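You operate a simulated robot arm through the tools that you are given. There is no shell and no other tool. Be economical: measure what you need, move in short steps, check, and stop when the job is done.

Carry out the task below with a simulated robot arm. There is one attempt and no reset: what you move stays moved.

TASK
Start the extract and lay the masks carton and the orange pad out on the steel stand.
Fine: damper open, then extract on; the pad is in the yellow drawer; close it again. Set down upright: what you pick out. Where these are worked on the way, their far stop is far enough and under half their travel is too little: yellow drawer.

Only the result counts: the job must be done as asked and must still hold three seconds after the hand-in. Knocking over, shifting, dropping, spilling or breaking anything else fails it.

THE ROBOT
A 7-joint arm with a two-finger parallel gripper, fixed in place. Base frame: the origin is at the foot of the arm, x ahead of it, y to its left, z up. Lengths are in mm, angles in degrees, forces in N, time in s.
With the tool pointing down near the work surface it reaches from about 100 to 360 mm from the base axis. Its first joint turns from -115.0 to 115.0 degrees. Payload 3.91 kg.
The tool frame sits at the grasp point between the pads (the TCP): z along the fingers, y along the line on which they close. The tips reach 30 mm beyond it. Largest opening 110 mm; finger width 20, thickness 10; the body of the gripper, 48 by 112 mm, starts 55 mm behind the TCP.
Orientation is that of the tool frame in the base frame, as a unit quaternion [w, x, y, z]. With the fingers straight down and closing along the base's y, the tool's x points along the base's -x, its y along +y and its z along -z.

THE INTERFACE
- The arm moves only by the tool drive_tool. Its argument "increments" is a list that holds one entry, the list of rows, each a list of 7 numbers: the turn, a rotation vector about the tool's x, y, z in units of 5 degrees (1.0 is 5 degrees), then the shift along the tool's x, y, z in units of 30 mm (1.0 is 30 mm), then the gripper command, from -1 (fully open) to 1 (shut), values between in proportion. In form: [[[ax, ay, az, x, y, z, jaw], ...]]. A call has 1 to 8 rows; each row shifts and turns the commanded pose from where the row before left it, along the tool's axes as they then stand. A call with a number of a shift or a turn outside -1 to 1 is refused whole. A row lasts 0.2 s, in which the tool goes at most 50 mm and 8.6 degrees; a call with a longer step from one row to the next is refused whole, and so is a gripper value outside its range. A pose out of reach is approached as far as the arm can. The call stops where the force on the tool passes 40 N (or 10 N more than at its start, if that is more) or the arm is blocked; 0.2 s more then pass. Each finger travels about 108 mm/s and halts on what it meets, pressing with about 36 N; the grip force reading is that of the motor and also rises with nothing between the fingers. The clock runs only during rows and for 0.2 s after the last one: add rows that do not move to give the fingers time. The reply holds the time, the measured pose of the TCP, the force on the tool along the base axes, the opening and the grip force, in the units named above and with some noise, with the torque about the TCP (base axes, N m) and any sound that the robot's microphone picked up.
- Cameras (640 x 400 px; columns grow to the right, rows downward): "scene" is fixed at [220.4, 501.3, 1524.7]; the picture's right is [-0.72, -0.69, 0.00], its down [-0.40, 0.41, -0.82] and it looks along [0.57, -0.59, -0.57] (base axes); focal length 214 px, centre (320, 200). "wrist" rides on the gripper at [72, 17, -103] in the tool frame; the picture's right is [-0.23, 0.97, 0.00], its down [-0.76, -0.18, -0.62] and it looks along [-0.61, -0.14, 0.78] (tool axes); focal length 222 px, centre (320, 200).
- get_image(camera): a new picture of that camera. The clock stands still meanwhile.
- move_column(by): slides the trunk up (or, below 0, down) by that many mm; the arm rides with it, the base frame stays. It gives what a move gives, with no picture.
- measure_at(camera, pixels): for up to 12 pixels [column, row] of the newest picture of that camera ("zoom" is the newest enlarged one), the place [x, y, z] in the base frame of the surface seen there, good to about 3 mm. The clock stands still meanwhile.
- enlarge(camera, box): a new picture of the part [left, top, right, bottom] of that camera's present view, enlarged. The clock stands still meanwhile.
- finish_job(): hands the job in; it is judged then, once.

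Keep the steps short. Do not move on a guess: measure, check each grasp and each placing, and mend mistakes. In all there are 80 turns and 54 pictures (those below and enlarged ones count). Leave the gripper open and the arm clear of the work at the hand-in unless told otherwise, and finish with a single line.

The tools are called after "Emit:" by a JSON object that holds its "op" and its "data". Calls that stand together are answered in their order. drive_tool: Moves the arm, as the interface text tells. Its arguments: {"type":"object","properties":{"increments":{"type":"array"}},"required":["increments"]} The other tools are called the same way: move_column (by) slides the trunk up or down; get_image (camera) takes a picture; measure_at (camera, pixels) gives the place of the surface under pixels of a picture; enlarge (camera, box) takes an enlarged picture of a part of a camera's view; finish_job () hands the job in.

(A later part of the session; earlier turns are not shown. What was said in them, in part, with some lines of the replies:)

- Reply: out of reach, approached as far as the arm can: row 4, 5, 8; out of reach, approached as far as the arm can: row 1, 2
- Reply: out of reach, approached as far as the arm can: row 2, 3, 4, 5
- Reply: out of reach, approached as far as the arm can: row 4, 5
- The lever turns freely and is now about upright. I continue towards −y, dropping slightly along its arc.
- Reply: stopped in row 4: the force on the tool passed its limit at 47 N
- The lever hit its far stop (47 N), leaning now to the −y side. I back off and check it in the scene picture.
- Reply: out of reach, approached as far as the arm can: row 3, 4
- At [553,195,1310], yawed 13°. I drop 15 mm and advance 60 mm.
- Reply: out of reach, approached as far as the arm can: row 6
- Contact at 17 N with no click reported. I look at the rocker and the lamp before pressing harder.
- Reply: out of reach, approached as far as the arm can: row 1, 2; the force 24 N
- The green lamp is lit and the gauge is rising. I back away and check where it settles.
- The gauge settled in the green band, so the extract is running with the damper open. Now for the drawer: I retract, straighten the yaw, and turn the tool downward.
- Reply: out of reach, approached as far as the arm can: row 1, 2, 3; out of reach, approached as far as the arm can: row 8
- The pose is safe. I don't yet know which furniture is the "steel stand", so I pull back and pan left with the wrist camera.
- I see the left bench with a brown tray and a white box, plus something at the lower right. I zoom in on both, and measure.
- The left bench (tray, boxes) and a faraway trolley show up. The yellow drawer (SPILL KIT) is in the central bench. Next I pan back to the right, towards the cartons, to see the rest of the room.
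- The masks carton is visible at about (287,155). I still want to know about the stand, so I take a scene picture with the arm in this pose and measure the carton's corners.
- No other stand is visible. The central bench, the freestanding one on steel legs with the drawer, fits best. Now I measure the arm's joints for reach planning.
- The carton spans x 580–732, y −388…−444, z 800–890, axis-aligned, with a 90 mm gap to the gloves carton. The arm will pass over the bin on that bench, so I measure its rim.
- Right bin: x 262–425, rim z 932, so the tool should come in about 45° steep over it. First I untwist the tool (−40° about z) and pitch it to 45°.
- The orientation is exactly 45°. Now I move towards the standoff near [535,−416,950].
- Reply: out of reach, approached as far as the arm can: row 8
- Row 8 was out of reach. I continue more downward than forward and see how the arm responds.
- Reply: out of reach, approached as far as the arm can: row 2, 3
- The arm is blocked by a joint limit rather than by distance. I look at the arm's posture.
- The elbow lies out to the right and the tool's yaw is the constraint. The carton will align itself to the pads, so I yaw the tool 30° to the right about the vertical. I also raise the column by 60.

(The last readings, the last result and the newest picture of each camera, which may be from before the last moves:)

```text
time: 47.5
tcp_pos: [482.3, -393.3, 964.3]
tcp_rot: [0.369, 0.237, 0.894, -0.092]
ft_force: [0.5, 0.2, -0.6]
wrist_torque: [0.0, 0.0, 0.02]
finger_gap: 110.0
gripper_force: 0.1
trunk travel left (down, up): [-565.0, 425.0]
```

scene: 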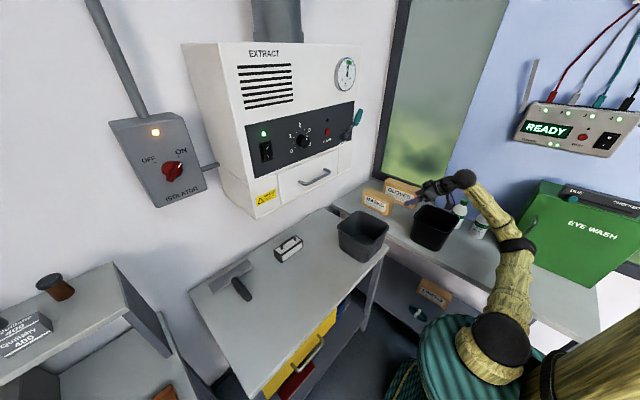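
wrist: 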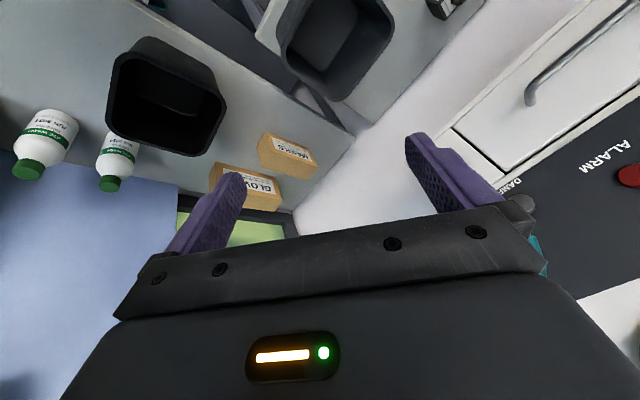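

The pose is reachable now (yaw −30°, 45° tilt). I shift sideways 44 mm and advance 90 mm, leaving 60 mm to go, then look.

Emit:
{"op": "drive_tool", "data": {"increments": [[[0, 0, 0, 0, 0.75, 0, -1], [0, 0, 0, -0.2, 0.72, 0.3, -1], [0, 0, 0, 0, 0, 0.9, -1], [0, 0, 0, 0, 0, 0.9, -1], [0, 0, 0, 0, 0, 0.9, -1], [0, 0, 0, 0, 0, 0, -1]]]}}

Emit:
{"op": "get_image", "data": {"camera": "wrist"}}

```text
time: 48.9
tcp_pos: [562.1, -386.4, 905.8]
tcp_rot: [0.369, 0.236, 0.894, -0.092]
ft_force: [0.4, 0.3, -0.5]
wrist_torque: [-0.02, -0.02, 0.0]
finger_gap: 110.0
gripper_force: 0.1
trunk travel left (down, up): [-565.0, 425.0]
```

```text
23 pictures are left
```

wrist: 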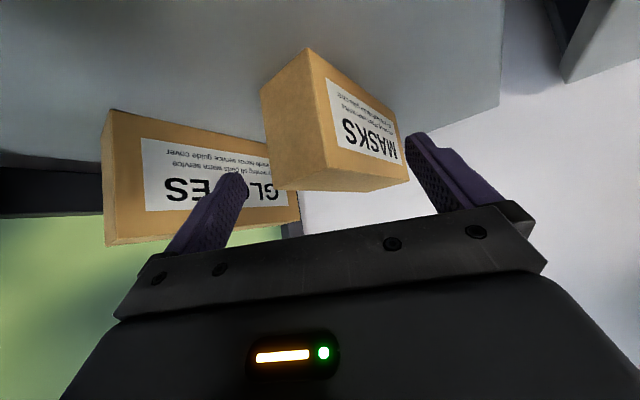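

The carton sits between the fingers. I advance the last 60 mm.

Emit:
{"op": "drive_tool", "data": {"increments": [[[0, 0, 0, 0, 0, 0.6, -1], [0, 0, 0, 0, 0, 0.6, -1], [0, 0, 0, 0, 0, 0.6, -1], [0, 0, 0, 0, 0, 0.2, -1], [0, 0, 0, 0, 0, 0, -1]]]}}

Emit:
{"op": "get_image", "data": {"camera": "wrist"}}

```text
time: 50.1
tcp_pos: [600.4, -406.9, 862.7]
tcp_rot: [0.369, 0.236, 0.894, -0.092]
ft_force: [0.4, -0.4, -0.3]
wrist_torque: [-0.01, -0.01, -0.02]
finger_gap: 110.2
gripper_force: 0.0
trunk travel left (down, up): [-565.0, 425.0]
```

```text
22 pictures are left
```

wrist: 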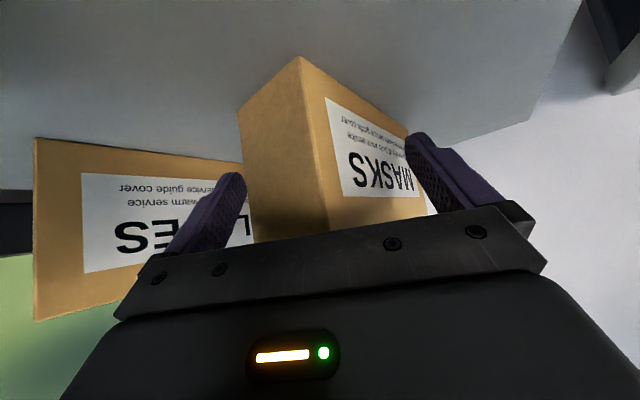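

Well placed. I close gradually so the carton can turn into line with the pads.

Emit:
{"op": "drive_tool", "data": {"increments": [[[0, 0, 0, 0, 0, 0, -0.6], [0, 0, 0, 0, 0, 0, -0.4], [0, 0, 0, 0, 0, 0, -0.2], [0, 0, 0, 0, 0, 0, -0.05], [0, 0, 0, 0, 0, 0, 0.1], [0, 0, 0, 0, 0, 0, 1], [0, 0, 0, 0, 0, 0, 1], [0, 0, 0, 0, 0, 0, 1]]]}}

Emit:
{"op": "get_image", "data": {"camera": "wrist"}}

```text
time: 51.9
tcp_pos: [600.4, -405.9, 862.9]
tcp_rot: [0.368, 0.236, 0.894, -0.092]
ft_force: [0.9, -0.3, 0.2]
wrist_torque: [-0.04, -0.03, 0.07]
finger_gap: 61.1
gripper_force: 36.5
trunk travel left (down, up): [-565.0, 425.0]
```

```text
21 pictures are left
```

wrist: 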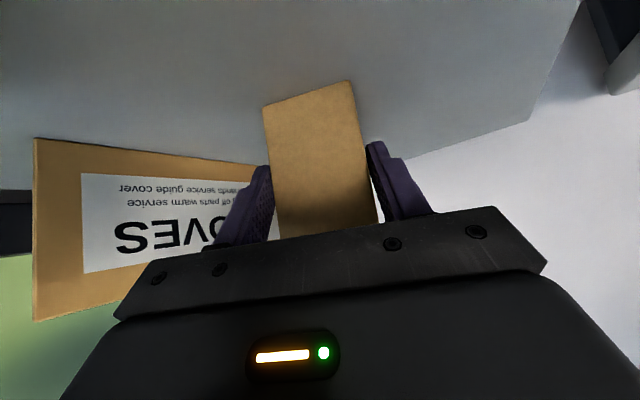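

The carton turned into line (gap 61). I lift it with the column and check.

Emit:
{"op": "move_column", "data": {"by": 30}}

Emit:
{"op": "move_column", "data": {"by": 70}}

Emit:
{"op": "get_image", "data": {"camera": "scene"}}

```text
time: 52.6
tcp_pos: [600.3, -406.8, 893.4]
tcp_rot: [0.368, 0.236, 0.895, -0.092]
ft_force: [-0.3, 0.5, -1.5]
wrist_torque: [0.07, 0.14, -0.03]
finger_gap: 61.0
gripper_force: 35.8
trunk travel left (down, up): [-595.0, 395.0]
```

```text
time: 53.7
tcp_pos: [600.3, -406.2, 964.2]
tcp_rot: [0.369, 0.236, 0.894, -0.092]
ft_force: [-1.1, 0.7, -2.7]
wrist_torque: [0.06, 0.17, 0.03]
finger_gap: 60.9
gripper_force: 36.0
trunk travel left (down, up): [-665.0, 325.0]
```

```text
20 pictures are left
```

scene: 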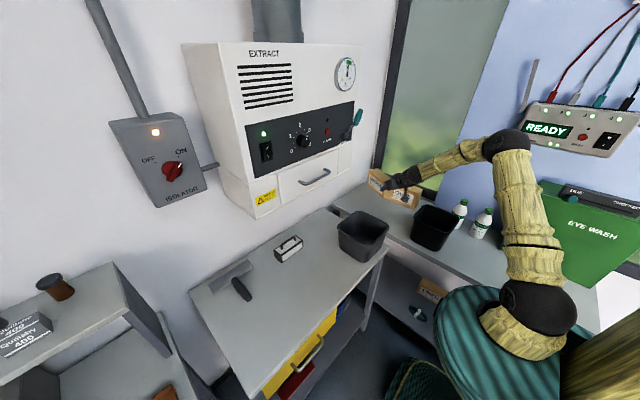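

The carton is held firmly and level (2–3 N). I raise it more, pull back, then swing over to the central bench while yawing back to straight.

Emit:
{"op": "move_column", "data": {"by": 70}}

Emit:
{"op": "drive_tool", "data": {"increments": [[[0, 0, 0, 0.6, 0, -0.6, 1], [0, 0, 0, 0.6, 0, -0.6, 1], [0, 0, 0, 0.6, 0, -0.6, 1], [0, 0, 0, 0.6, 0.4, -0.6, 1], [0, 0, 0, 0, 0.8, 0, 1], [-0.707, 0, -0.707, 0, 0.8, 0, 1], [-0.707, 0, -0.707, 0, 0.8, 0, 1], [-0.707, 0, -0.707, 0, 0.8, 0, 1]]]}}

Emit:
{"op": "drive_tool", "data": {"increments": [[[-0.707, 0, -0.707, 0, 0.8, 0, 1], [-0.707, 0, -0.707, 0, 0.8, 0, 1], [-0.707, 0, -0.707, 0, 0.8, 0, 1], [0, 0, 0, 0, 0.8, 0, 1], [0, 0, 0, 0, 0.8, 0, 1], [0, 0, 0, 0, 0.8, 0, 1], [0, 0, 0, 0, 0.8, 0, 1], [0, 0, 0, 0, 0, 0, 1]]]}}

```text
time: 54.8
tcp_pos: [600.5, -406.2, 1032.3]
tcp_rot: [0.368, 0.237, 0.895, -0.091]
ft_force: [0.1, 0.1, -2.8]
wrist_torque: [0.08, 0.15, 0.0]
finger_gap: 60.8
gripper_force: 36.2
trunk travel left (down, up): [-735.0, 255.0]
```

```text
time: 56.6
tcp_pos: [560.0, -260.0, 1036.0]
tcp_rot: [0.379, 0.116, 0.917, -0.042]
ft_force: [0.3, 0.3, -1.8]
wrist_torque: [0.05, 0.17, 0.0]
finger_gap: 60.7
gripper_force: 35.7
trunk travel left (down, up): [-735.0, 255.0]
```

```text
time: 58.4
tcp_pos: [570.9, -91.2, 1037.6]
tcp_rot: [0.381, -0.002, 0.924, 0.007]
ft_force: [0.4, 0.1, -2.2]
wrist_torque: [0.0, 0.19, 0.01]
finger_gap: 60.3
gripper_force: 36.3
trunk travel left (down, up): [-735.0, 255.0]
```

Now [571,−91,1038], straight. I move to [535,40], a clear spot on the bench, and lower until just above the surface.

Emit:
{"op": "drive_tool", "data": {"increments": [[[0, 0, 0, 0.6, 0.9, -0.6, 1], [0, 0, 0, 0.6, 0.9, -0.6, 1], [0, 0, 0, 0.5, 0.9, -0.5, 1], [0, 0, 0, 0, 0.9, 0, 1], [0, 0, 0, 0, 0.8, 0, 1], [0, 0, 0, 0, 0, 0, 1]]]}}

Emit:
{"op": "move_column", "data": {"by": -130}}

Emit:
{"op": "get_image", "data": {"camera": "scene"}}

```text
time: 59.8
tcp_pos: [497.1, 38.2, 1039.5]
tcp_rot: [0.382, -0.002, 0.924, 0.007]
ft_force: [0.8, 0.5, -1.5]
wrist_torque: [0.03, 0.15, 0.01]
finger_gap: 60.5
gripper_force: 36.4
trunk travel left (down, up): [-735.0, 255.0]
```

```text
time: 61.4
tcp_pos: [497.8, 39.1, 908.4]
tcp_rot: [0.382, -0.003, 0.924, 0.008]
ft_force: [0.2, 0.1, -2.2]
wrist_torque: [-0.02, 0.16, 0.04]
finger_gap: 60.3
gripper_force: 35.9
trunk travel left (down, up): [-605.0, 385.0]
```

```text
19 pictures are left
```

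scene: 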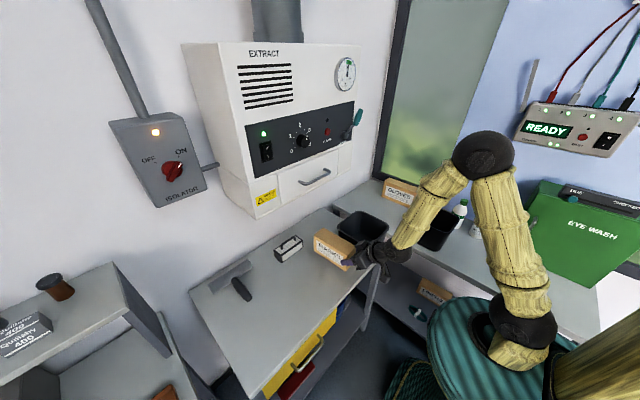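

The carton is near the front edge, so I move it 55 mm further in, then lower it almost to the surface.

Emit:
{"op": "drive_tool", "data": {"increments": [[[0, 0, 0, -0.6, 0, 0.6, 1], [0, 0, 0, -0.7, 0, 0.7, 1], [0, 0, 0, 0, 0, 0, 1]]]}}

Emit:
{"op": "move_column", "data": {"by": -38}}

Emit:
{"op": "get_image", "data": {"camera": "wrist"}}

```text
time: 62.2
tcp_pos: [551.3, 38.2, 909.7]
tcp_rot: [0.384, -0.001, 0.923, 0.007]
ft_force: [-0.1, -0.4, -2.2]
wrist_torque: [-0.02, 0.16, 0.01]
finger_gap: 60.3
gripper_force: 36.2
trunk travel left (down, up): [-605.0, 385.0]
```

```text
time: 63.0
tcp_pos: [553.6, 39.8, 870.4]
tcp_rot: [0.383, -0.002, 0.924, 0.007]
ft_force: [0.8, 0.3, -0.8]
wrist_torque: [0.02, 0.18, 0.02]
finger_gap: 59.8
gripper_force: 35.6
trunk travel left (down, up): [-567.0, 423.0]
```

```text
18 pictures are left
```

wrist: 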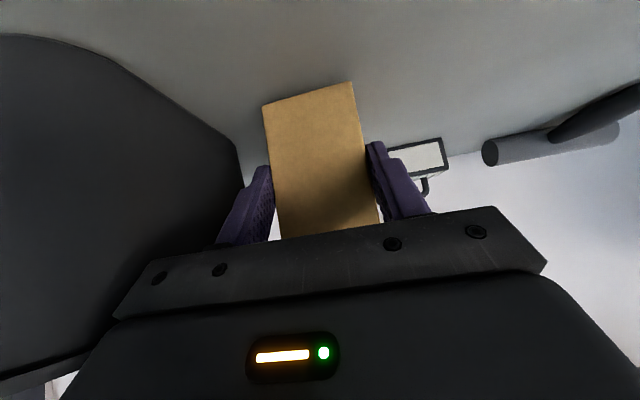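

The bin looks close on the left side. I measure its nearest surface before opening the fingers.

Emit:
{"op": "measure_at", "data": {"camera": "wrist", "pixels": [[236, 160], [225, 200], [215, 140], [170, 90], [120, 60], [80, 300], [262, 100], [275, 185], [425, 160], [395, 155]]}}

```text
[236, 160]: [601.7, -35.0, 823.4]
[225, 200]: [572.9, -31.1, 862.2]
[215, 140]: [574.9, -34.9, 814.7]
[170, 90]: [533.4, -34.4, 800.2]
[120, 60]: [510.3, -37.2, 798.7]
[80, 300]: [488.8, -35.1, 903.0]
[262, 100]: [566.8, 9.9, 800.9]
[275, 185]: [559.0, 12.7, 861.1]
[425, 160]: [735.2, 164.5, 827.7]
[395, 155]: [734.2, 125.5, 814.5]
```

The bin's wall is at y≈−33, too near for opening. I shift the carton 42 mm to +y, then lower slowly until the force shows contact.

Emit:
{"op": "drive_tool", "data": {"increments": [[[0, 0, 0, 0, 0.7, 0, 1], [0, 0, 0, 0, 0.7, 0, 1], [0, 0, 0, 0, 0, 0, 1], [0, 0, 0, 0.1, 0, 0.1, 1], [0, 0, 0, 0, 0, 0, 1]]]}}

Emit:
{"op": "drive_tool", "data": {"increments": [[[0, 0, 0, 0.06, 0, 0.06, 1], [0, 0, 0, 0, 0, 0, 1]]]}}

```text
time: 64.2
tcp_pos: [550.8, 82.0, 867.4]
tcp_rot: [0.382, -0.002, 0.924, 0.007]
ft_force: [-0.2, 0.4, -1.8]
wrist_torque: [0.01, 0.17, -0.02]
finger_gap: 60.1
gripper_force: 36.2
trunk travel left (down, up): [-567.0, 423.0]
```

```text
time: 64.8
tcp_pos: [552.6, 83.0, 865.6]
tcp_rot: [0.382, -0.004, 0.924, 0.008]
ft_force: [0.2, 0.0, -2.2]
wrist_torque: [-0.01, 0.12, 0.03]
finger_gap: 60.2
gripper_force: 36.3
trunk travel left (down, up): [-567.0, 423.0]
```

Emit:
{"op": "drive_tool", "data": {"increments": [[[0, 0, 0, 0.06, 0, 0.06, 1], [0, 0, 0, 0, 0, 0, 1], [0, 0, 0, 0.03, 0, 0.03, 1], [0, 0, 0, 0, 0, 0, 1]]]}}

```text
time: 65.8
tcp_pos: [551.9, 82.7, 863.5]
tcp_rot: [0.385, -0.003, 0.923, 0.007]
ft_force: [-3.2, 4.7, 19.7]
wrist_torque: [-0.02, 0.25, 0.04]
finger_gap: 59.5
gripper_force: 36.2
trunk travel left (down, up): [-567.0, 423.0]
```

Contact with the surface (20 N). I relax 1 mm, open, and back out along the tool axis.

Emit:
{"op": "drive_tool", "data": {"increments": [[[0, 0, 0, -0.03, 0, -0.03, 1], [0, 0, 0, 0, 0, 0, -0.3], [0, 0, 0, 0, 0, 0, -0.7], [0, 0, 0, 0, 0, 0, -1], [0, 0, 0, 0, 0, -0.7, -1], [0, 0, 0, 0, 0, -1, -1], [0, 0, 0, 0, 0, -1, -1], [0, 0, 0, 0, 0, -1, -1]]]}}

Emit:
{"op": "get_image", "data": {"camera": "wrist"}}

```text
time: 67.6
tcp_pos: [472.3, 79.9, 940.6]
tcp_rot: [0.383, -0.003, 0.924, 0.008]
ft_force: [0.3, -0.4, 0.9]
wrist_torque: [-0.01, 0.0, 0.01]
finger_gap: 110.0
gripper_force: 0.0
trunk travel left (down, up): [-567.0, 423.0]
```

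```text
17 pictures are left
```

wrist: 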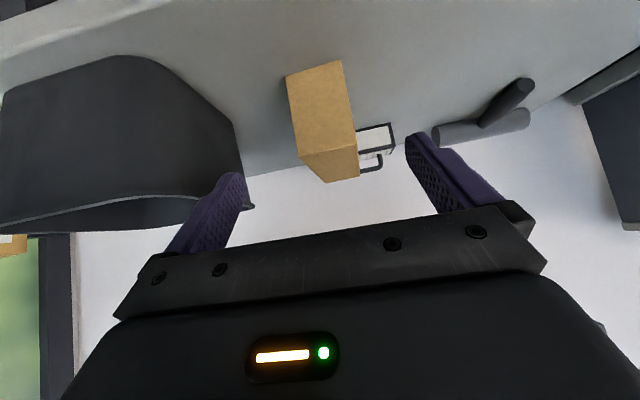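

The carton stands. I check its corners and the tin's nearest edge.

Emit:
{"op": "measure_at", "data": {"camera": "wrist", "pixels": [[288, 80], [342, 65], [302, 150], [355, 147], [357, 175], [325, 180], [360, 135], [388, 128], [380, 165]]}}

```text
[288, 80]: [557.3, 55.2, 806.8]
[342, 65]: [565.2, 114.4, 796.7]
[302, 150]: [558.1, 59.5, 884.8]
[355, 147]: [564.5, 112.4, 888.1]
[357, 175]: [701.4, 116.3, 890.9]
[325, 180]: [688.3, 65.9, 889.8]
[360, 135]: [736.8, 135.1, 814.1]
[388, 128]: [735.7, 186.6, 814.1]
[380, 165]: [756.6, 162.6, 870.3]
```

The carton is at x 558–705, y 57–115, upright and clear of the tin. Now for the yellow drawer: I back away to about [325,314], close the fingers, lower the column and look at the handle.

Emit:
{"op": "drive_tool", "data": {"increments": [[[0, 0, 0, 0.7, 0, -0.7, 1], [0, 0, 0, 0.7, 0.8, -0.7, 1], [0, 0, 0, 0.7, 1, -0.7, 1], [0, 0, 0, 0.7, 1, -0.7, 1], [0, 0, 0, 0.7, 1, -0.7, 1], [0, 0, 0, 0, 1, 0, 1], [0, 0, 0, 0, 1, 0, 1], [0, 0, 0, 0, 1, 0, 1]]]}}

Emit:
{"op": "move_column", "data": {"by": -120}}

Emit:
{"op": "drive_tool", "data": {"increments": [[[0, 0, 0, 0, 1, 0, 1], [0, 0, 0, 0, 0, 0, 1]]]}}

Emit:
{"op": "get_image", "data": {"camera": "wrist"}}

```text
time: 69.4
tcp_pos: [355.9, 299.5, 959.9]
tcp_rot: [0.382, -0.003, 0.924, 0.008]
ft_force: [-1.1, 1.0, -0.5]
wrist_torque: [0.01, 0.05, -0.01]
finger_gap: 0.0
gripper_force: 35.8
out of reach, approached as far as the arm can: row 1, 2, 3, 4
trunk travel left (down, up): [-567.0, 423.0]
```

```text
time: 70.9
tcp_pos: [355.3, 297.7, 839.5]
tcp_rot: [0.383, -0.003, 0.924, 0.008]
ft_force: [0.7, 0.8, -0.6]
wrist_torque: [-0.01, 0.01, -0.03]
finger_gap: 0.0
gripper_force: 36.2
trunk travel left (down, up): [-447.0, 543.0]
```

```text
time: 71.5
tcp_pos: [356.8, 328.4, 839.7]
tcp_rot: [0.383, -0.003, 0.924, 0.008]
ft_force: [-0.1, 0.3, -0.2]
wrist_torque: [0.0, 0.01, -0.05]
finger_gap: 0.0
gripper_force: 36.3
trunk travel left (down, up): [-447.0, 543.0]
```

```text
16 pictures are left
```

wrist: 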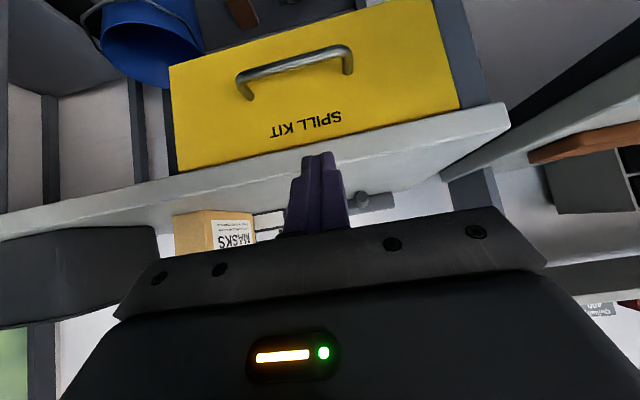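

I have a clear view of the drawer front and the handle. I measure them and the bench edge.

Emit:
{"op": "measure_at", "data": {"camera": "wrist", "pixels": [[240, 80], [250, 95], [290, 62], [343, 50], [350, 70], [172, 70], [178, 170], [460, 105], [432, 5], [300, 160], [300, 185], [310, 100]]}}

```text
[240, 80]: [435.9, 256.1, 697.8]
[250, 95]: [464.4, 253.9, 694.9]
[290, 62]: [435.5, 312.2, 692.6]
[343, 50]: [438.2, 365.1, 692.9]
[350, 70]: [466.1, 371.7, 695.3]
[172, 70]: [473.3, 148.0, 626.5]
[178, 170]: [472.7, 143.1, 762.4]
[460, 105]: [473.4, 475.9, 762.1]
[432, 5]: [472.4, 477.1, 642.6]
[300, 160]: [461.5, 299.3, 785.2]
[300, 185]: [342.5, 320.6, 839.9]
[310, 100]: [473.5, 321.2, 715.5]
```

The handle bar is at x≈440, z≈694, y 256–370; the drawer front is at x 473. I'll grip the bar with the fingers straddling it in the vertical plane, keeping the 45° tilt, so I roll the tool −90° about its axis and set a narrow opening (26 mm).

Emit:
{"op": "drive_tool", "data": {"increments": [[[0, 0, -1, 0, 0, 0, 0.53], [0, 0, -1, 0, 0, 0, 0.53], [0, 0, -1, 0, 0, 0, 0.53], [0, 0, -1, 0, 0, 0, 0.53], [0, 0, -1, 0, 0, 0, 0.53], [0, 0, -1, 0, 0, 0, 0.53], [0, 0, -1, 0, 0, 0, 0.53], [0, 0, -1, 0, 0, 0, 0.53]]]}}

Emit:
{"op": "drive_tool", "data": {"increments": [[[0, 0, -1, 0, 0, 0, 0.53], [0, 0, -1, 0, 0, 0, 0.53], [0, 0, -1, 0, 0, 0, 0.53], [0, 0, -1, 0, 0, 0, 0.53], [0, 0, -1, 0, 0, 0, 0.53], [0, 0, -1, 0, 0, 0, 0.53], [0, 0, -1, 0, 0, 0, 0.53], [0, 0, -1, 0, 0, 0, 0.53]]]}}

Emit:
{"op": "drive_tool", "data": {"increments": [[[0, 0, -1, 0, 0, 0, 0.53], [0, 0, -1, 0, 0, 0, 0.53], [0, 0, 0, 0, 0, 0, 0.53]]]}}

```text
time: 73.3
tcp_pos: [356.6, 328.5, 839.4]
tcp_rot: [0.361, -0.32, 0.867, -0.123]
ft_force: [0.4, 0.5, -0.4]
wrist_torque: [0.02, 0.03, 0.01]
finger_gap: 25.8
gripper_force: 0.1
trunk travel left (down, up): [-447.0, 543.0]
```

```text
time: 75.1
tcp_pos: [355.4, 327.8, 839.2]
tcp_rot: [0.297, -0.597, 0.706, -0.24]
ft_force: [0.6, -0.8, 0.0]
wrist_torque: [-0.03, 0.0, 0.0]
finger_gap: 25.7
gripper_force: 0.0
trunk travel left (down, up): [-447.0, 543.0]
```

```text
time: 75.9
tcp_pos: [356.2, 328.2, 839.5]
tcp_rot: [-0.276, 0.656, -0.65, 0.266]
ft_force: [-1.3, 0.0, -0.2]
wrist_torque: [0.0, -0.01, 0.01]
finger_gap: 25.8
gripper_force: 0.0
trunk travel left (down, up): [-447.0, 543.0]
```

The orientation is as intended. I move to a point 65 mm short of the bar along the tool axis and look.

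Emit:
{"op": "drive_tool", "data": {"increments": [[[0, 0, 0, 0.45, 0.75, 0, 0.53], [0, 0, 0, 0.45, 0.7, 0.3, 0.53], [0, 0, 0, 0, 0, 0.8, 0.53], [0, 0, 0, 0, 0, 0.8, 0.53], [0, 0, 0, 0, 0, 0.75, 0.53], [0, 0, 0, 0, 0, 0, 0.53]]]}}

Emit:
{"op": "get_image", "data": {"camera": "wrist"}}

```text
time: 77.3
tcp_pos: [378.8, 300.9, 754.1]
tcp_rot: [-0.275, 0.656, -0.651, 0.265]
ft_force: [0.7, 0.6, 0.4]
wrist_torque: [-0.01, -0.03, -0.01]
finger_gap: 25.7
gripper_force: 0.1
trunk travel left (down, up): [-447.0, 543.0]
```

```text
15 pictures are left
```

wrist: 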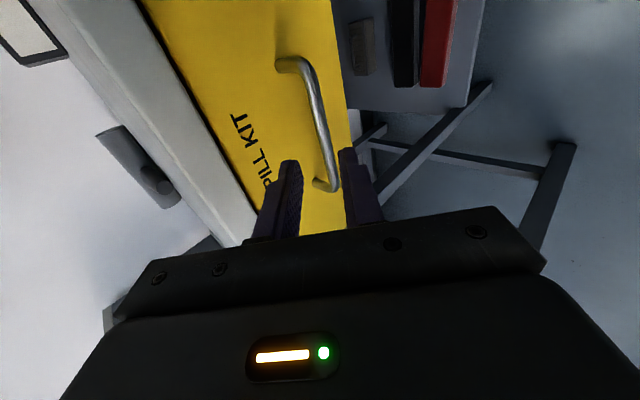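

The bar lines up between the fingers. I re-measure the bar for the last 65 mm.

Emit:
{"op": "measure_at", "data": {"camera": "wrist", "pixels": [[316, 90], [322, 115], [328, 140], [312, 105], [326, 100], [300, 60]]}}

```text
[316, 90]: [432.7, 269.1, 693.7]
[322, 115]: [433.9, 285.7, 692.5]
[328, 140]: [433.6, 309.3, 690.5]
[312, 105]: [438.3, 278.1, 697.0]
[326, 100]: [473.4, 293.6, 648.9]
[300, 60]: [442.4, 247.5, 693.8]
```

I advance 70 mm along the axis and close on the bar.

Emit:
{"op": "drive_tool", "data": {"increments": [[[0, 0, 0, 0, 0.09, 0.6, 0.53], [0, 0, 0, 0, 0, 0.6, 0.53], [0, 0, 0, 0, 0, 0.6, 0.53], [0, 0, 0, 0, 0, 0.54, 0.53], [0, 0, 0, 0, 0, 0, 0.53], [0, 0, 0, 0, 0, 0, 1], [0, 0, 0, 0, 0, 0, 1], [0, 0, 0, 0, 0, 0, 1]]]}}

```text
time: 79.1
tcp_pos: [428.3, 302.9, 701.6]
tcp_rot: [-0.277, 0.655, -0.651, 0.265]
ft_force: [3.3, 0.2, 8.8]
wrist_torque: [-0.57, -0.16, 0.11]
finger_gap: 10.7
gripper_force: 45.2
trunk travel left (down, up): [-447.0, 543.0]
```

The bar is gripped (gap 10.7). I pull straight along −x.

Emit:
{"op": "drive_tool", "data": {"increments": [[[0, 0, 0, 0, 0.4, -0.4, 1], [0, 0, 0, 0, 0.4, -0.4, 1], [0, 0, 0, 0, 0.4, -0.4, 1], [0, 0, 0, 0, 0.4, -0.4, 1], [0, 0, 0, 0, 0, 0, 1]]]}}

```text
time: 80.3
tcp_pos: [359.2, 303.1, 701.1]
tcp_rot: [-0.277, 0.656, -0.651, 0.265]
ft_force: [-0.3, 3.2, 25.4]
wrist_torque: [-0.36, -0.31, 0.41]
finger_gap: 10.6
gripper_force: 45.1
trunk travel left (down, up): [-447.0, 543.0]
```

The drawer moves with the handle still gripped. I continue the pull, relieving a little vertical strain.

Emit:
{"op": "drive_tool", "data": {"increments": [[[0, 0, 0, 0, 0.36, -0.44, 1], [0, 0, 0, 0, 0.4, -0.4, 1], [0, 0, 0, 0, 0.4, -0.4, 1], [0, 0, 0, 0, 0.4, -0.4, 1], [0, 0, 0, 0, 0.4, -0.4, 1], [0, 0, 0, 0, 0, 0, 1]]]}}

Emit:
{"op": "drive_tool", "data": {"increments": [[[0, 0, 0, 0, 0.4, -0.4, 1], [0, 0, 0, 0, 0.4, -0.4, 1], [0, 0, 0, 0, 0.4, -0.4, 1], [0, 0, 0, 0, 0.4, -0.4, 1], [0, 0, 0, 0, 0, 0, 1]]]}}

```text
time: 81.7
tcp_pos: [274.8, 302.5, 701.9]
tcp_rot: [-0.276, 0.656, -0.651, 0.263]
ft_force: [-0.8, 3.1, 7.4]
wrist_torque: [-0.13, -0.06, 0.42]
finger_gap: 10.4
gripper_force: 45.1
trunk travel left (down, up): [-447.0, 543.0]
```

```text
time: 82.9
tcp_pos: [207.4, 303.2, 702.9]
tcp_rot: [-0.275, 0.657, -0.651, 0.263]
ft_force: [-2.5, 16.5, -5.9]
wrist_torque: [0.17, 0.07, 0.52]
finger_gap: 10.6
gripper_force: 45.0
trunk travel left (down, up): [-447.0, 543.0]
```

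The drawer has come out 220 mm. I look at it from the scene camera.

Emit:
{"op": "enlarge", "data": {"camera": "scene", "box": [220, 280, 420, 400]}}

```text
3.20 times, centred on (320, 340) of scene
```

zoom: 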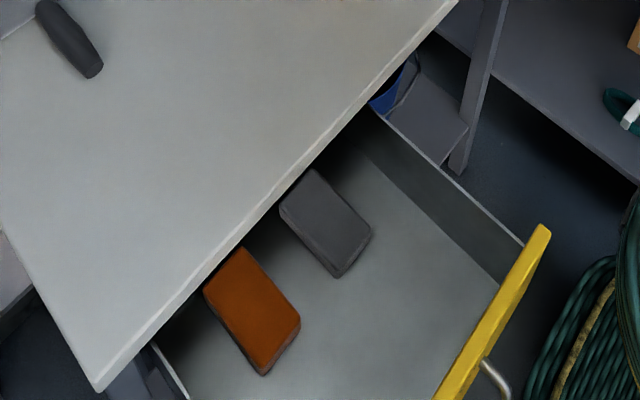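

The orange pad is visible near (250,312) in the zoom. I measure it, its neighbour and the drawer walls.

Emit:
{"op": "measure_at", "data": {"camera": "zoom", "pixels": [[240, 250], [205, 292], [262, 372], [298, 318], [250, 310], [285, 208], [335, 275], [320, 225], [220, 350], [180, 385], [520, 240], [560, 290]]}}

```text
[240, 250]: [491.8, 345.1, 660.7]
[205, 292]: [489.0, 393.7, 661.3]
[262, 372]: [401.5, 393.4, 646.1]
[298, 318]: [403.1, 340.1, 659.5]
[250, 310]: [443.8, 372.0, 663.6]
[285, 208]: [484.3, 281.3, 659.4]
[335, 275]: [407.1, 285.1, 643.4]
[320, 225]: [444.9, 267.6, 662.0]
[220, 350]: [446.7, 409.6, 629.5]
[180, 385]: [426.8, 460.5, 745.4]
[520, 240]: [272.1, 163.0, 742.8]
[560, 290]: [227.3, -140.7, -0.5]
```

The pad is at x 402–491, y 342–394, top z 662. I pull a bit further to find the stop, which also brings the pad clear of the bench edge.

Emit:
{"op": "drive_tool", "data": {"increments": [[[0, 0, 0, 0, 0.3, -0.3, 1], [0, 0, 0, 0, 0.3, -0.3, 1], [0, 0, 0, 0, 0.3, -0.3, 1], [0, 0, 0, 0, 0, 0, 1]]]}}

```text
time: 83.9
tcp_pos: [167.8, 303.0, 702.3]
tcp_rot: [-0.276, 0.656, -0.65, 0.266]
ft_force: [1.0, 30.9, -1.4]
wrist_torque: [-0.14, 0.01, 0.35]
finger_gap: 10.8
gripper_force: 44.8
trunk travel left (down, up): [-447.0, 543.0]
```

Pulled 260 mm in all; the lateral strain is rising, so I stop here. I open and back out along the tool axis.

Emit:
{"op": "drive_tool", "data": {"increments": [[[0, 0, 0, 0, 0, 0, 0.5], [0, 0, 0, 0, 0, 0, 0.5], [0, 0, 0, 0, 0, -0.5, 0.5], [0, 0, 0, 0, 0, -0.7, 0.5], [0, 0, 0, 0, 0, -0.7, 0.5], [0, 0, 0, 0, -0.7, -0.7, 0.5], [0, 0, 0, 0, -0.7, -0.7, 0.5], [0, 0, 0, 0, -0.7, -0.7, 0.5]]]}}

Emit:
{"op": "get_image", "data": {"camera": "scene"}}

```text
time: 85.7
tcp_pos: [129.5, 298.2, 832.0]
tcp_rot: [-0.275, 0.655, -0.652, 0.264]
ft_force: [0.4, -0.1, 0.1]
wrist_torque: [0.0, 0.01, -0.01]
finger_gap: 27.4
gripper_force: 0.0
trunk travel left (down, up): [-447.0, 543.0]
```

```text
13 pictures are left
```

scene: 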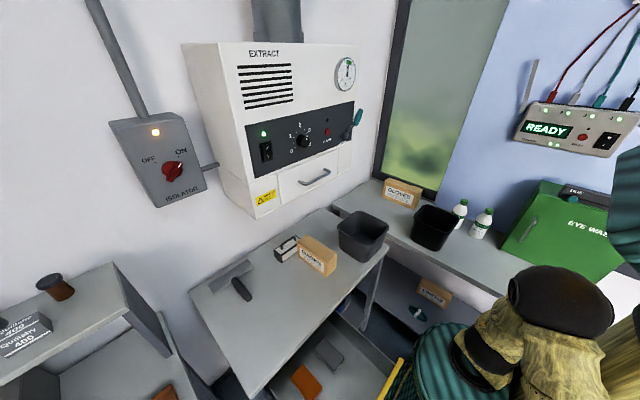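

Released cleanly. I re-measure the pad, then roll the tool back +90°.

Emit:
{"op": "measure_at", "data": {"camera": "scene", "pixels": [[295, 371], [307, 365], [321, 385], [311, 397], [306, 380], [322, 345], [340, 363], [330, 352], [400, 365], [290, 380], [318, 371], [345, 370]]}}

Emit:
{"op": "drive_tool", "data": {"increments": [[[0, 0, 1, 0, 0, -0.5, -0.2], [0, 0, 1, 0, 0, 0, -0.2], [0, 0, 1, 0, 0, 0, -0.2], [0, 0, 1, 0, 0, 0, -0.2], [0, 0, 1, 0, 0, 0, -0.2], [0, 0, 1, 0, 0, 0, -0.2], [0, 0, 1, 0, 0, 0, -0.2], [0, 0, 1, 0, 0, 0, -0.2]]]}}

Emit:
{"op": "drive_tool", "data": {"increments": [[[0, 0, 1, 0, 0, 0, -0.2], [0, 0, 1, 0, 0, 0, -0.2], [0, 0, 1, 0, 0, 0, -0.2], [0, 0, 1, 0, 0, 0, -0.2], [0, 0, 1, 0, 0, 0, -0.2], [0, 0, 1, 0, 0, 0, -0.2], [0, 0, 1, 0, 0, 0, -0.2], [0, 0, 1, 0, 0, 0, -0.2]]]}}

Emit:
{"op": "drive_tool", "data": {"increments": [[[0, 0, 1, 0, 0, 0, -0.2], [0, 0, 1, 0, 0, 0, -0.2], [0, 1, 0, 0, 0, 0, -0.2], [0, 1, 0, 0, 0, 0, -0.2], [0, 1, 0, 0, 0, 0, -0.2], [0, 1, 0, 0, 0, 0, -0.2], [0, 1, 0, 0, 0, 0, -0.2], [0, 0, 0, 0, 0, 0, -0.2]]]}}

```text
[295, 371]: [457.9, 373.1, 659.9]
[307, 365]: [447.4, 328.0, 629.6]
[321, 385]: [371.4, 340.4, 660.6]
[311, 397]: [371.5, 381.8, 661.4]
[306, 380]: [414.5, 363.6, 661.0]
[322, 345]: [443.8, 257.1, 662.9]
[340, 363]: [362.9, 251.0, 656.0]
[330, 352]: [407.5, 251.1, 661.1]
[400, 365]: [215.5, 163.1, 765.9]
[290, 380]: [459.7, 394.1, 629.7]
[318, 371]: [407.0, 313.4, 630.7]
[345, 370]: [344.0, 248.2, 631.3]
```

```text
time: 87.5
tcp_pos: [118.7, 297.7, 842.9]
tcp_rot: [0.349, -0.393, 0.837, -0.154]
ft_force: [0.1, 0.4, -0.6]
wrist_torque: [-0.02, -0.02, -0.02]
finger_gap: 66.0
gripper_force: 0.0
trunk travel left (down, up): [-447.0, 543.0]
```

```text
time: 89.3
tcp_pos: [119.9, 296.6, 842.3]
tcp_rot: [0.382, -0.082, 0.92, -0.025]
ft_force: [-0.8, 0.9, -0.5]
wrist_torque: [0.0, 0.02, -0.02]
finger_gap: 66.1
gripper_force: 0.1
trunk travel left (down, up): [-447.0, 543.0]
```

```text
time: 91.1
tcp_pos: [118.0, 297.9, 843.5]
tcp_rot: [0.173, -0.005, 0.985, 0.007]
ft_force: [-0.5, 0.0, -0.1]
wrist_torque: [0.01, -0.01, 0.0]
finger_gap: 66.1
gripper_force: 0.2
trunk travel left (down, up): [-447.0, 543.0]
```

The tool is now 20° off vertical, closing along y. The pad is at x 365–457, y 340–393, top z 661. I move over it at a safe height.

Emit:
{"op": "drive_tool", "data": {"increments": [[[0, 0, 0, -1, 0.28, 0.36, -0.2], [0, 0, 0, -1, 0.28, 0.36, -0.2], [0, 0, 0, -1, 0.28, 0.36, -0.2], [0, 0, 0, -1, 0.28, 0.36, -0.2], [0, 0, 0, -1, 0.28, 0.36, -0.2], [0, 0, 0, -1, 0.28, 0.36, -0.2], [0, 0, 0, -1, 0.28, 0.36, -0.2], [0, 0, 0, -1, 0.28, 0.36, -0.2]]]}}

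Emit:
{"op": "drive_tool", "data": {"increments": [[[0, 0, 0, -0.3, 0, 0.1, -0.2], [0, 0, 0, 0.3, 0, 0.8, -0.2], [0, 0, 0, 0.3, 0, 0.8, -0.2], [0, 0, 0, 0.3, 0, 0.8, -0.2], [0, 0, 0, 0, 0, 0, -0.2]]]}}

Emit:
{"op": "get_image", "data": {"camera": "wrist"}}

```text
time: 92.9
tcp_pos: [374.3, 367.6, 844.0]
tcp_rot: [0.172, -0.004, 0.985, 0.007]
ft_force: [-0.7, -0.9, -1.1]
wrist_torque: [0.0, 0.01, -0.02]
finger_gap: 66.1
gripper_force: 0.0
trunk travel left (down, up): [-447.0, 543.0]
```

```text
time: 94.1
tcp_pos: [380.9, 371.1, 768.3]
tcp_rot: [0.173, -0.005, 0.985, 0.007]
ft_force: [-0.4, 0.2, -0.5]
wrist_torque: [0.0, 0.01, -0.03]
finger_gap: 66.2
gripper_force: 0.0
trunk travel left (down, up): [-447.0, 543.0]
```

```text
12 pictures are left
```

wrist: 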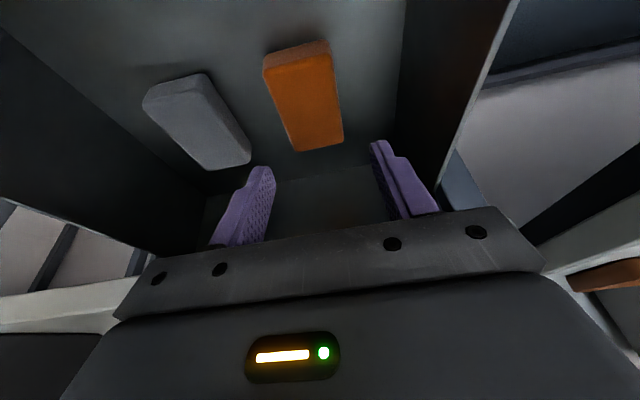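

Emit:
{"op": "measure_at", "data": {"camera": "wrist", "pixels": [[264, 70], [328, 55], [297, 150], [342, 142], [305, 100], [266, 55], [205, 168], [250, 155], [330, 40], [430, 100]]}}

```text
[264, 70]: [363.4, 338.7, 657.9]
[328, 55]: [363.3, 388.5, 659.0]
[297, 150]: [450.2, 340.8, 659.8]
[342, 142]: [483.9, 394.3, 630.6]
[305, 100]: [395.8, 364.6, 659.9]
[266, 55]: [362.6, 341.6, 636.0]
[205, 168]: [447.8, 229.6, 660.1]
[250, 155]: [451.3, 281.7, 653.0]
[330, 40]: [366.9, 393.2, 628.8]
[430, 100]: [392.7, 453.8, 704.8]
```

The pad is at x 363–452, y 340–391. I descend onto it.

Emit:
{"op": "drive_tool", "data": {"increments": [[[0, 0, 0, 0.15, -0.18, 0.85, -0.2], [0, 0, 0, 0.15, 0, 0.85, -0.2], [0, 0, 0, 0.13, 0, 0.85, -0.2], [0, 0, 0, 0.1, 0, 0.8, -0.2], [0, 0, 0, 0, 0, 0, -0.2]]]}}

```text
time: 95.3
tcp_pos: [400.5, 367.2, 666.7]
tcp_rot: [0.173, -0.005, 0.985, 0.006]
ft_force: [-0.2, -0.1, -0.3]
wrist_torque: [-0.01, -0.03, 0.01]
finger_gap: 66.2
gripper_force: 0.1
trunk travel left (down, up): [-447.0, 543.0]
```

In place. I close on the pad and lift a little.

Emit:
{"op": "drive_tool", "data": {"increments": [[[0, 0, 0, 0, 0, 0, 0.1], [0, 0, 0, 0, 0, 0, 1], [0, 0, 0, 0, 0, 0, 1], [0, 0, 0, 0, 0, 0, 1], [0, 0, 0, -0.34, 0, -0.94, 1], [0, 0, 0, 0, 0, 0, 1]]]}}

```text
time: 96.7
tcp_pos: [399.2, 365.8, 695.6]
tcp_rot: [0.174, -0.004, 0.985, 0.006]
ft_force: [0.0, -0.2, -0.5]
wrist_torque: [-0.03, -0.01, -0.02]
finger_gap: 57.1
gripper_force: 36.3
trunk travel left (down, up): [-447.0, 543.0]
```

Gripped (gap 57). I lift straight up, drifting slightly back from the bench edge, and check the hold.

Emit:
{"op": "drive_tool", "data": {"increments": [[[0, 0, 0, 0.1, 0, -0.9, 1], [0, 0, 0, 0.1, 0, -0.94, 1], [0, 0, 0, -0.34, 0, -0.94, 1], [0, 0, 0, -0.34, 0, -0.94, 1], [0, 0, 0, -0.34, 0, -0.94, 1], [0, 0, 0, -0.34, 0, -0.94, 1], [0, 0, 0, 0, 0, 0, 1]]]}}

Emit:
{"op": "get_image", "data": {"camera": "wrist"}}

```text
time: 98.3
tcp_pos: [376.3, 362.6, 868.5]
tcp_rot: [0.174, -0.005, 0.985, 0.007]
ft_force: [1.8, 0.9, 0.3]
wrist_torque: [-0.03, -0.01, 0.02]
finger_gap: 57.3
gripper_force: 36.1
trunk travel left (down, up): [-447.0, 543.0]
```

```text
11 pictures are left
```

wrist: 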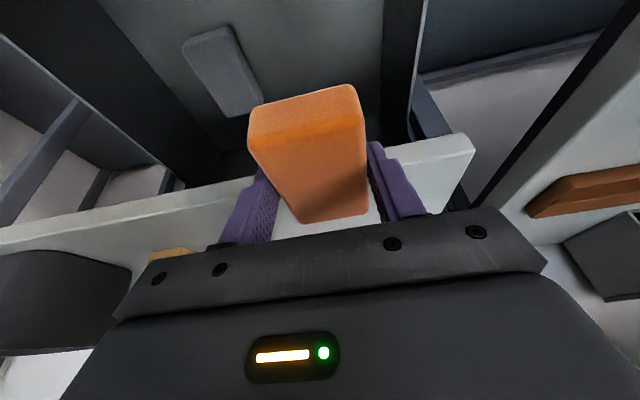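

The pad is held. I raise the column by 40 and carry the pad to [525,260] on the bench, clear of everything else.

Emit:
{"op": "move_column", "data": {"by": 40}}

Emit:
{"op": "drive_tool", "data": {"increments": [[[0, 0, 0, -0.94, -0.67, 0.34, 1], [0, 0, 0, -0.94, -0.67, 0.34, 1], [0, 0, 0, -0.94, -0.67, 0.34, 1], [0, 0, 0, -0.94, -0.67, 0.34, 1], [0, 0, 0, -0.94, -0.67, 0.34, 1], [0, 0, 0, 0, 0, 0, 1]]]}}

Emit:
{"op": "drive_tool", "data": {"increments": [[[0, 0, 0, 0.3, 0, 0.8, 1], [0, 0, 0, 0.26, 0, 0.7, 1], [0, 0, 0, 0, 0, 0, 1]]]}}

```text
time: 99.1
tcp_pos: [377.6, 363.4, 909.0]
tcp_rot: [0.172, -0.005, 0.985, 0.007]
ft_force: [0.6, 0.7, -0.7]
wrist_torque: [0.0, 0.0, 0.0]
finger_gap: 57.2
gripper_force: 35.8
trunk travel left (down, up): [-487.0, 503.0]
```

```text
time: 100.5
tcp_pos: [525.9, 266.7, 906.5]
tcp_rot: [0.174, -0.006, 0.985, 0.007]
ft_force: [-1.0, 0.6, -0.4]
wrist_torque: [-0.02, -0.04, 0.0]
finger_gap: 56.8
gripper_force: 36.3
trunk travel left (down, up): [-487.0, 503.0]
```

```text
time: 101.3
tcp_pos: [528.0, 266.5, 859.9]
tcp_rot: [0.174, -0.005, 0.985, 0.008]
ft_force: [0.3, 0.3, 0.3]
wrist_torque: [-0.01, 0.01, 0.0]
finger_gap: 57.0
gripper_force: 36.1
trunk travel left (down, up): [-487.0, 503.0]
```

Pad bottom is about 22 mm above the bench. I lower 18 mm, then in small steps.

Emit:
{"op": "drive_tool", "data": {"increments": [[[0, 0, 0, 0.2, 0, 0.56, 1], [0, 0, 0, 0, 0, 0, 1], [0, 0, 0, 0.03, 0, 0.08, 1], [0, 0, 0, 0, 0, 0, 1]]]}}

Emit:
{"op": "enlarge", "data": {"camera": "scene", "box": [200, 220, 400, 345]}}

```text
time: 102.3
tcp_pos: [527.1, 265.3, 838.3]
tcp_rot: [0.172, -0.004, 0.985, 0.007]
ft_force: [0.4, 0.0, -0.4]
wrist_torque: [0.0, 0.0, 0.04]
finger_gap: 57.1
gripper_force: 36.2
trunk travel left (down, up): [-487.0, 503.0]
```

```text
3.20 times, centred on (300, 282) of scene
```

zoom: 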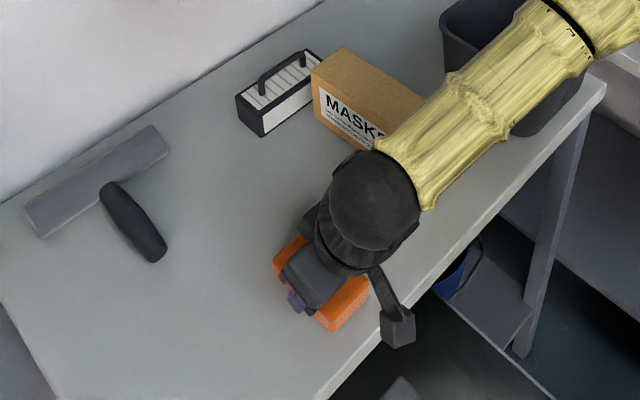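

Not yet touching. I lower 1 mm at a time.

Emit:
{"op": "drive_tool", "data": {"increments": [[[0, 0, 0, 0.012, 0, 0.032, 1], [0, 0, 0, 0, 0, 0, 1], [0, 0, 0, 0.012, 0, 0.032, 1], [0, 0, 0, 0, 0, 0, 1]]]}}

```text
time: 103.3
tcp_pos: [527.2, 265.1, 838.4]
tcp_rot: [0.174, -0.004, 0.985, 0.007]
ft_force: [-0.8, -3.6, 8.9]
wrist_torque: [-0.35, 0.05, 0.04]
finger_gap: 57.0
gripper_force: 36.1
trunk travel left (down, up): [-487.0, 503.0]
```

The pad touches (9 N). I open and withdraw upwards along the tool axis.

Emit:
{"op": "drive_tool", "data": {"increments": [[[0, 0, 0, 0, 0, 0, 0], [0, 0, 0, 0, 0, 0, -0.3], [0, 0, 0, 0, 0, 0, -0.4], [0, 0, 0, 0, 0, -0.6, -0.4], [0, 0, 0, 0, 0, -0.9, -0.4], [0, 0, 0, 0, 0, -1, -0.4], [0, 0, 0, 0.3, 0, -1, 1], [0, 0, 0, 0.6, 0, -0.3, 1]]]}}

Emit:
{"op": "get_image", "data": {"camera": "scene"}}

```text
time: 105.1
tcp_pos: [463.2, 261.5, 934.4]
tcp_rot: [0.173, -0.004, 0.985, 0.006]
ft_force: [0.2, 0.2, -0.1]
wrist_torque: [-0.02, -0.02, 0.0]
finger_gap: 0.0
gripper_force: 35.9
trunk travel left (down, up): [-487.0, 503.0]
```

```text
9 pictures are left
```

scene: 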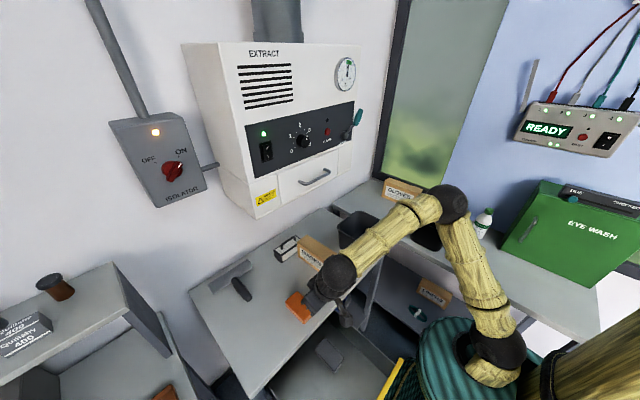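

The pad lies on the bench. Now I close the drawer: I go back over it to x≈150, tilt to 45°, and come down in front of its face.

Emit:
{"op": "drive_tool", "data": {"increments": [[[0, 0, 0, 0.94, 0.22, -0.34, 1], [0, 0, 0, 0.94, 0.22, -0.34, 1], [0, 0, 0, 0.94, 0.22, -0.34, 1], [0, 0, 0, 0.94, 0.22, -0.34, 1], [0, 0, 0, 0.94, 0.22, -0.34, 1], [0, 0, 0, 0.94, 0.22, -0.34, 1], [0, 0, 0, 0.94, 0.22, -0.34, 1], [0, 0, 0, 0.94, 0.22, -0.34, 1]]]}}

Emit:
{"op": "drive_tool", "data": {"increments": [[[0, 0, 0, 0.94, 0, -0.34, 1], [0, 0, 0, 0.94, 0, -0.34, 1], [0, -1, 0, 0, 0, 0, 1], [0, -1, 0, 0, 0, 0, 1], [0, -1, 0, 0, 0, 0, 1], [0, -1, 0, 0, 0, 0, 1], [0, -1, 0, 0, 0, 0, 1], [0, 0, 0, 0, 0, 0, 1]]]}}

```text
time: 106.9
tcp_pos: [221.1, 315.1, 935.3]
tcp_rot: [0.173, -0.005, 0.985, 0.007]
ft_force: [0.7, -0.7, 0.8]
wrist_torque: [0.01, 0.02, -0.03]
finger_gap: 0.1
gripper_force: 35.8
trunk travel left (down, up): [-487.0, 503.0]
```

```text
time: 108.7
tcp_pos: [162.5, 312.1, 933.8]
tcp_rot: [0.383, -0.003, 0.924, 0.008]
ft_force: [0.9, -0.3, 0.2]
wrist_torque: [0.0, 0.0, -0.04]
finger_gap: 0.0
gripper_force: 36.3
trunk travel left (down, up): [-487.0, 503.0]
```

I descend in front of the drawer face at x≈162 to z≈754.

Emit:
{"op": "drive_tool", "data": {"increments": [[[0, 0, 0, 0.7, 0, 0.7, 1], [0, 0, 0, 0.7, 0, 0.7, 1], [0, 0, 0, 0.7, 0, 0.7, 1], [0, 0, 0, 0.7, 0, 0.7, 1], [0, 0, 0, 0.7, 0, 0.7, 1], [0, 0, 0, 0.7, 0, 0.7, 1], [0, 0, 0, 0, 0, 0, 1]]]}}

Emit:
{"op": "get_image", "data": {"camera": "wrist"}}

```text
time: 110.3
tcp_pos: [162.8, 314.8, 755.6]
tcp_rot: [0.383, -0.004, 0.924, 0.009]
ft_force: [0.4, -0.3, 0.2]
wrist_torque: [0.0, 0.0, -0.02]
finger_gap: 0.1
gripper_force: 36.3
trunk travel left (down, up): [-487.0, 503.0]
```

```text
8 pictures are left
```

wrist: 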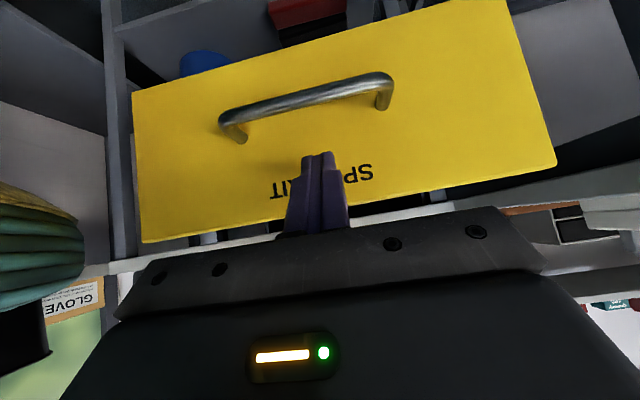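

The fingertips are in front of the face, above the handle. I push along +x.

Emit:
{"op": "drive_tool", "data": {"increments": [[[0, 0, 0, -0.4, 0, 0.5, 1], [0, 0, 0, -0.45, 0, 0.45, 1], [0, 0, 0, -0.45, 0, 0.45, 1], [0, 0, 0, -0.45, 0, 0.45, 1], [0, 0, 0, -0.45, 0, 0.45, 1], [0, 0, 0, -0.45, 0, 0.45, 1], [0, 0, 0, -0.45, 0, 0.45, 1], [0, 0, 0, -0.45, 0, 0.45, 1]]]}}

Emit:
{"op": "drive_tool", "data": {"increments": [[[0, 0, 0, -0.45, 0, 0.45, 1], [0, 0, 0, -0.45, 0, 0.45, 1], [0, 0, 0, -0.45, 0, 0.45, 1], [0, 0, 0, -0.45, 0, 0.45, 1], [0, 0, 0, 0, 0, 0, 1]]]}}

```text
time: 112.1
tcp_pos: [316.1, 315.8, 755.4]
tcp_rot: [0.383, -0.004, 0.924, 0.008]
ft_force: [0.0, 0.2, -0.1]
wrist_torque: [-0.01, 0.0, -0.03]
finger_gap: 0.0
gripper_force: 36.0
trunk travel left (down, up): [-487.0, 503.0]
```

```text
time: 113.3
tcp_pos: [392.8, 317.9, 753.8]
tcp_rot: [0.382, -0.004, 0.924, 0.008]
ft_force: [0.3, 0.2, 0.0]
wrist_torque: [-0.01, 0.01, -0.02]
finger_gap: 0.3
gripper_force: 36.1
trunk travel left (down, up): [-487.0, 503.0]
```

The force is nearly nil, so I check that the drawer really is moving with the fingers.

Emit:
{"op": "get_image", "data": {"camera": "wrist"}}

Emit:
{"op": "measure_at", "data": {"camera": "wrist", "pixels": [[300, 90], [240, 130], [350, 130], [300, 60], [320, 200]]}}

```text
7 pictures are left
```

wrist: 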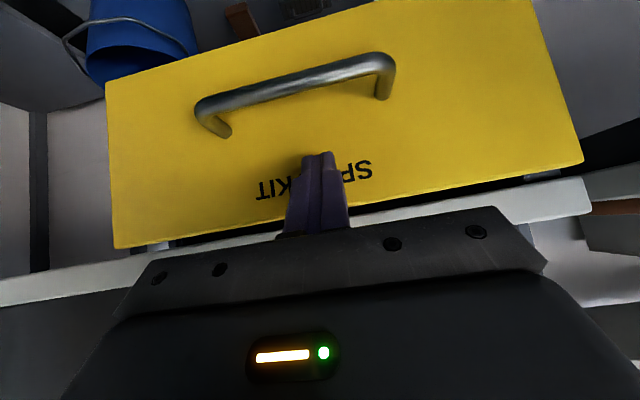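

```text
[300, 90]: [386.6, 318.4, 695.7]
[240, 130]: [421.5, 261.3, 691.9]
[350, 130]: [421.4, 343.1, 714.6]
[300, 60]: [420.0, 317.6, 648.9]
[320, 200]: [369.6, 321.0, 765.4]
```

The drawer front is at x 421. It needs 52 mm more, so I continue gently until it seats.

Emit:
{"op": "drive_tool", "data": {"increments": [[[0, 0, 0, -0.4, 0, 0.4, 1], [0, 0, 0, -0.4, 0, 0.4, 1], [0, 0, 0, -0.3, 0, 0.3, 1], [0, 0, 0, -0.15, 0, 0.15, 1], [0, 0, 0, -0.1, 0, 0.1, 1], [0, 0, 0, 0, 0, 0, 1]]]}}

Emit:
{"op": "drive_tool", "data": {"increments": [[[0, 0, 0, -0.08, 0, 0.08, 1], [0, 0, 0, 0, 0, 0, 1]]]}}

```text
time: 114.7
tcp_pos: [442.8, 317.4, 753.6]
tcp_rot: [0.38, -0.004, 0.925, 0.007]
ft_force: [-33.9, -8.6, -2.9]
wrist_torque: [0.3, 0.56, -0.2]
finger_gap: 0.0
gripper_force: 36.2
trunk travel left (down, up): [-487.0, 503.0]
```

```text
time: 115.1
tcp_pos: [445.2, 317.2, 752.2]
tcp_rot: [0.377, -0.005, 0.926, 0.008]
ft_force: [-14.4, -2.5, 6.7]
wrist_torque: [0.06, 0.05, -0.11]
finger_gap: 0.0
gripper_force: 36.2
trunk travel left (down, up): [-487.0, 503.0]
stopped in row 1: the force on the tool passed its limit at 48 N (the readings are from after the stop); the commanded pose is now the measured one
```

The drawer is seated (48 N stop). I back away, raise the arm clear, open the gripper, and check.

Emit:
{"op": "drive_tool", "data": {"increments": [[[0, 0, 0, 0.5, 0, -0.5, 1], [0, 0, 0, 0.6, 0, -0.6, 1], [0, 0, 0, 0.6, 0, -0.6, 1], [0, 0, 0, 0.6, 0, -0.6, 1], [0, 0, 0, 0.6, 0, -0.6, -1], [0, 0, 0, 0.6, 0, -0.6, -1], [0, 0, 0, 0, 0, 0, -1]]]}}

Emit:
{"op": "move_column", "data": {"by": 200}}

Emit:
{"op": "get_image", "data": {"camera": "scene"}}

Emit:
{"op": "get_image", "data": {"camera": "wrist"}}

```text
time: 116.7
tcp_pos: [298.2, 317.5, 753.4]
tcp_rot: [0.378, -0.005, 0.926, 0.008]
ft_force: [0.5, 0.7, 0.4]
wrist_torque: [-0.01, 0.02, 0.03]
finger_gap: 109.9
gripper_force: 0.1
trunk travel left (down, up): [-487.0, 503.0]
```

```text
time: 118.9
tcp_pos: [298.9, 316.3, 953.2]
tcp_rot: [0.378, -0.006, 0.926, 0.009]
ft_force: [0.6, 0.2, -0.1]
wrist_torque: [0.01, -0.02, 0.04]
finger_gap: 110.4
gripper_force: 0.0
trunk travel left (down, up): [-687.0, 303.0]
```

```text
6 pictures are left
```

scene: 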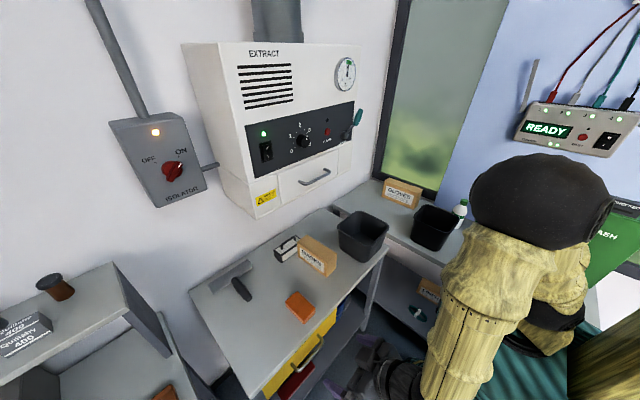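

```text
5 pictures are left
```

wrist: 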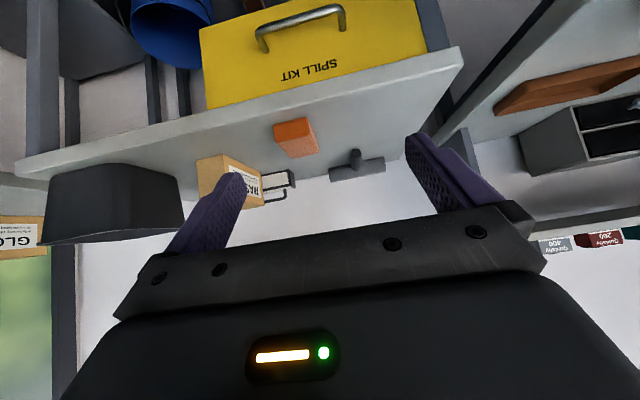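

I verify the drawer front's position and the two items.

Emit:
{"op": "measure_at", "data": {"camera": "wrist", "pixels": [[290, 50], [230, 80], [400, 60], [295, 125], [280, 150], [315, 150], [230, 165], [420, 75], [150, 200]]}}

Emit:
{"op": "enlarge", "data": {"camera": "scene", "box": [180, 200, 400, 400]}}

```text
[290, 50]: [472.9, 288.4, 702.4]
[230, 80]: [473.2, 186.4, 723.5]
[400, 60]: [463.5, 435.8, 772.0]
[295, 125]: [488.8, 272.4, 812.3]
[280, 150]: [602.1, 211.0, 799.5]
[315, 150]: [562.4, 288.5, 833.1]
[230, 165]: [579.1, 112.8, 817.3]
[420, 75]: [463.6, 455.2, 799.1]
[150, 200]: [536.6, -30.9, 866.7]
```

```text
2.00 times, centred on (290, 300) of scene
```

zoom: 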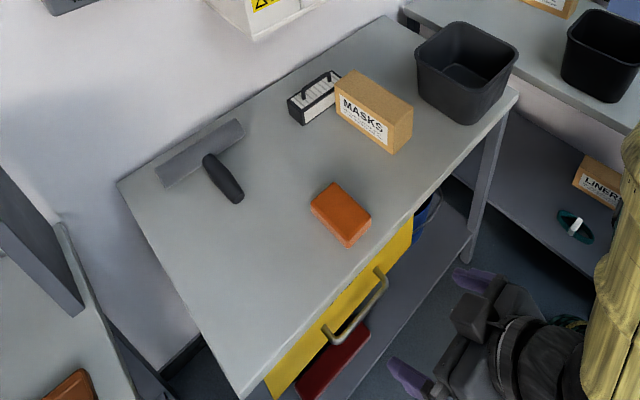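

The drawer front is back at x 473 (closed) and both items stand on the bench. The extract is on with its gauge in the green, and the gripper is open and clear, so I hand in.

Emit:
{"op": "finish_job", "data": {}}

```text
The job is handed in.
```

The damper is open and the extract is on with its gauge in the green; the masks carton and orange pad are upright on the central drawer bench, which I took to be the steel stand since nothing is labelled as one, and the yellow drawer is closed.
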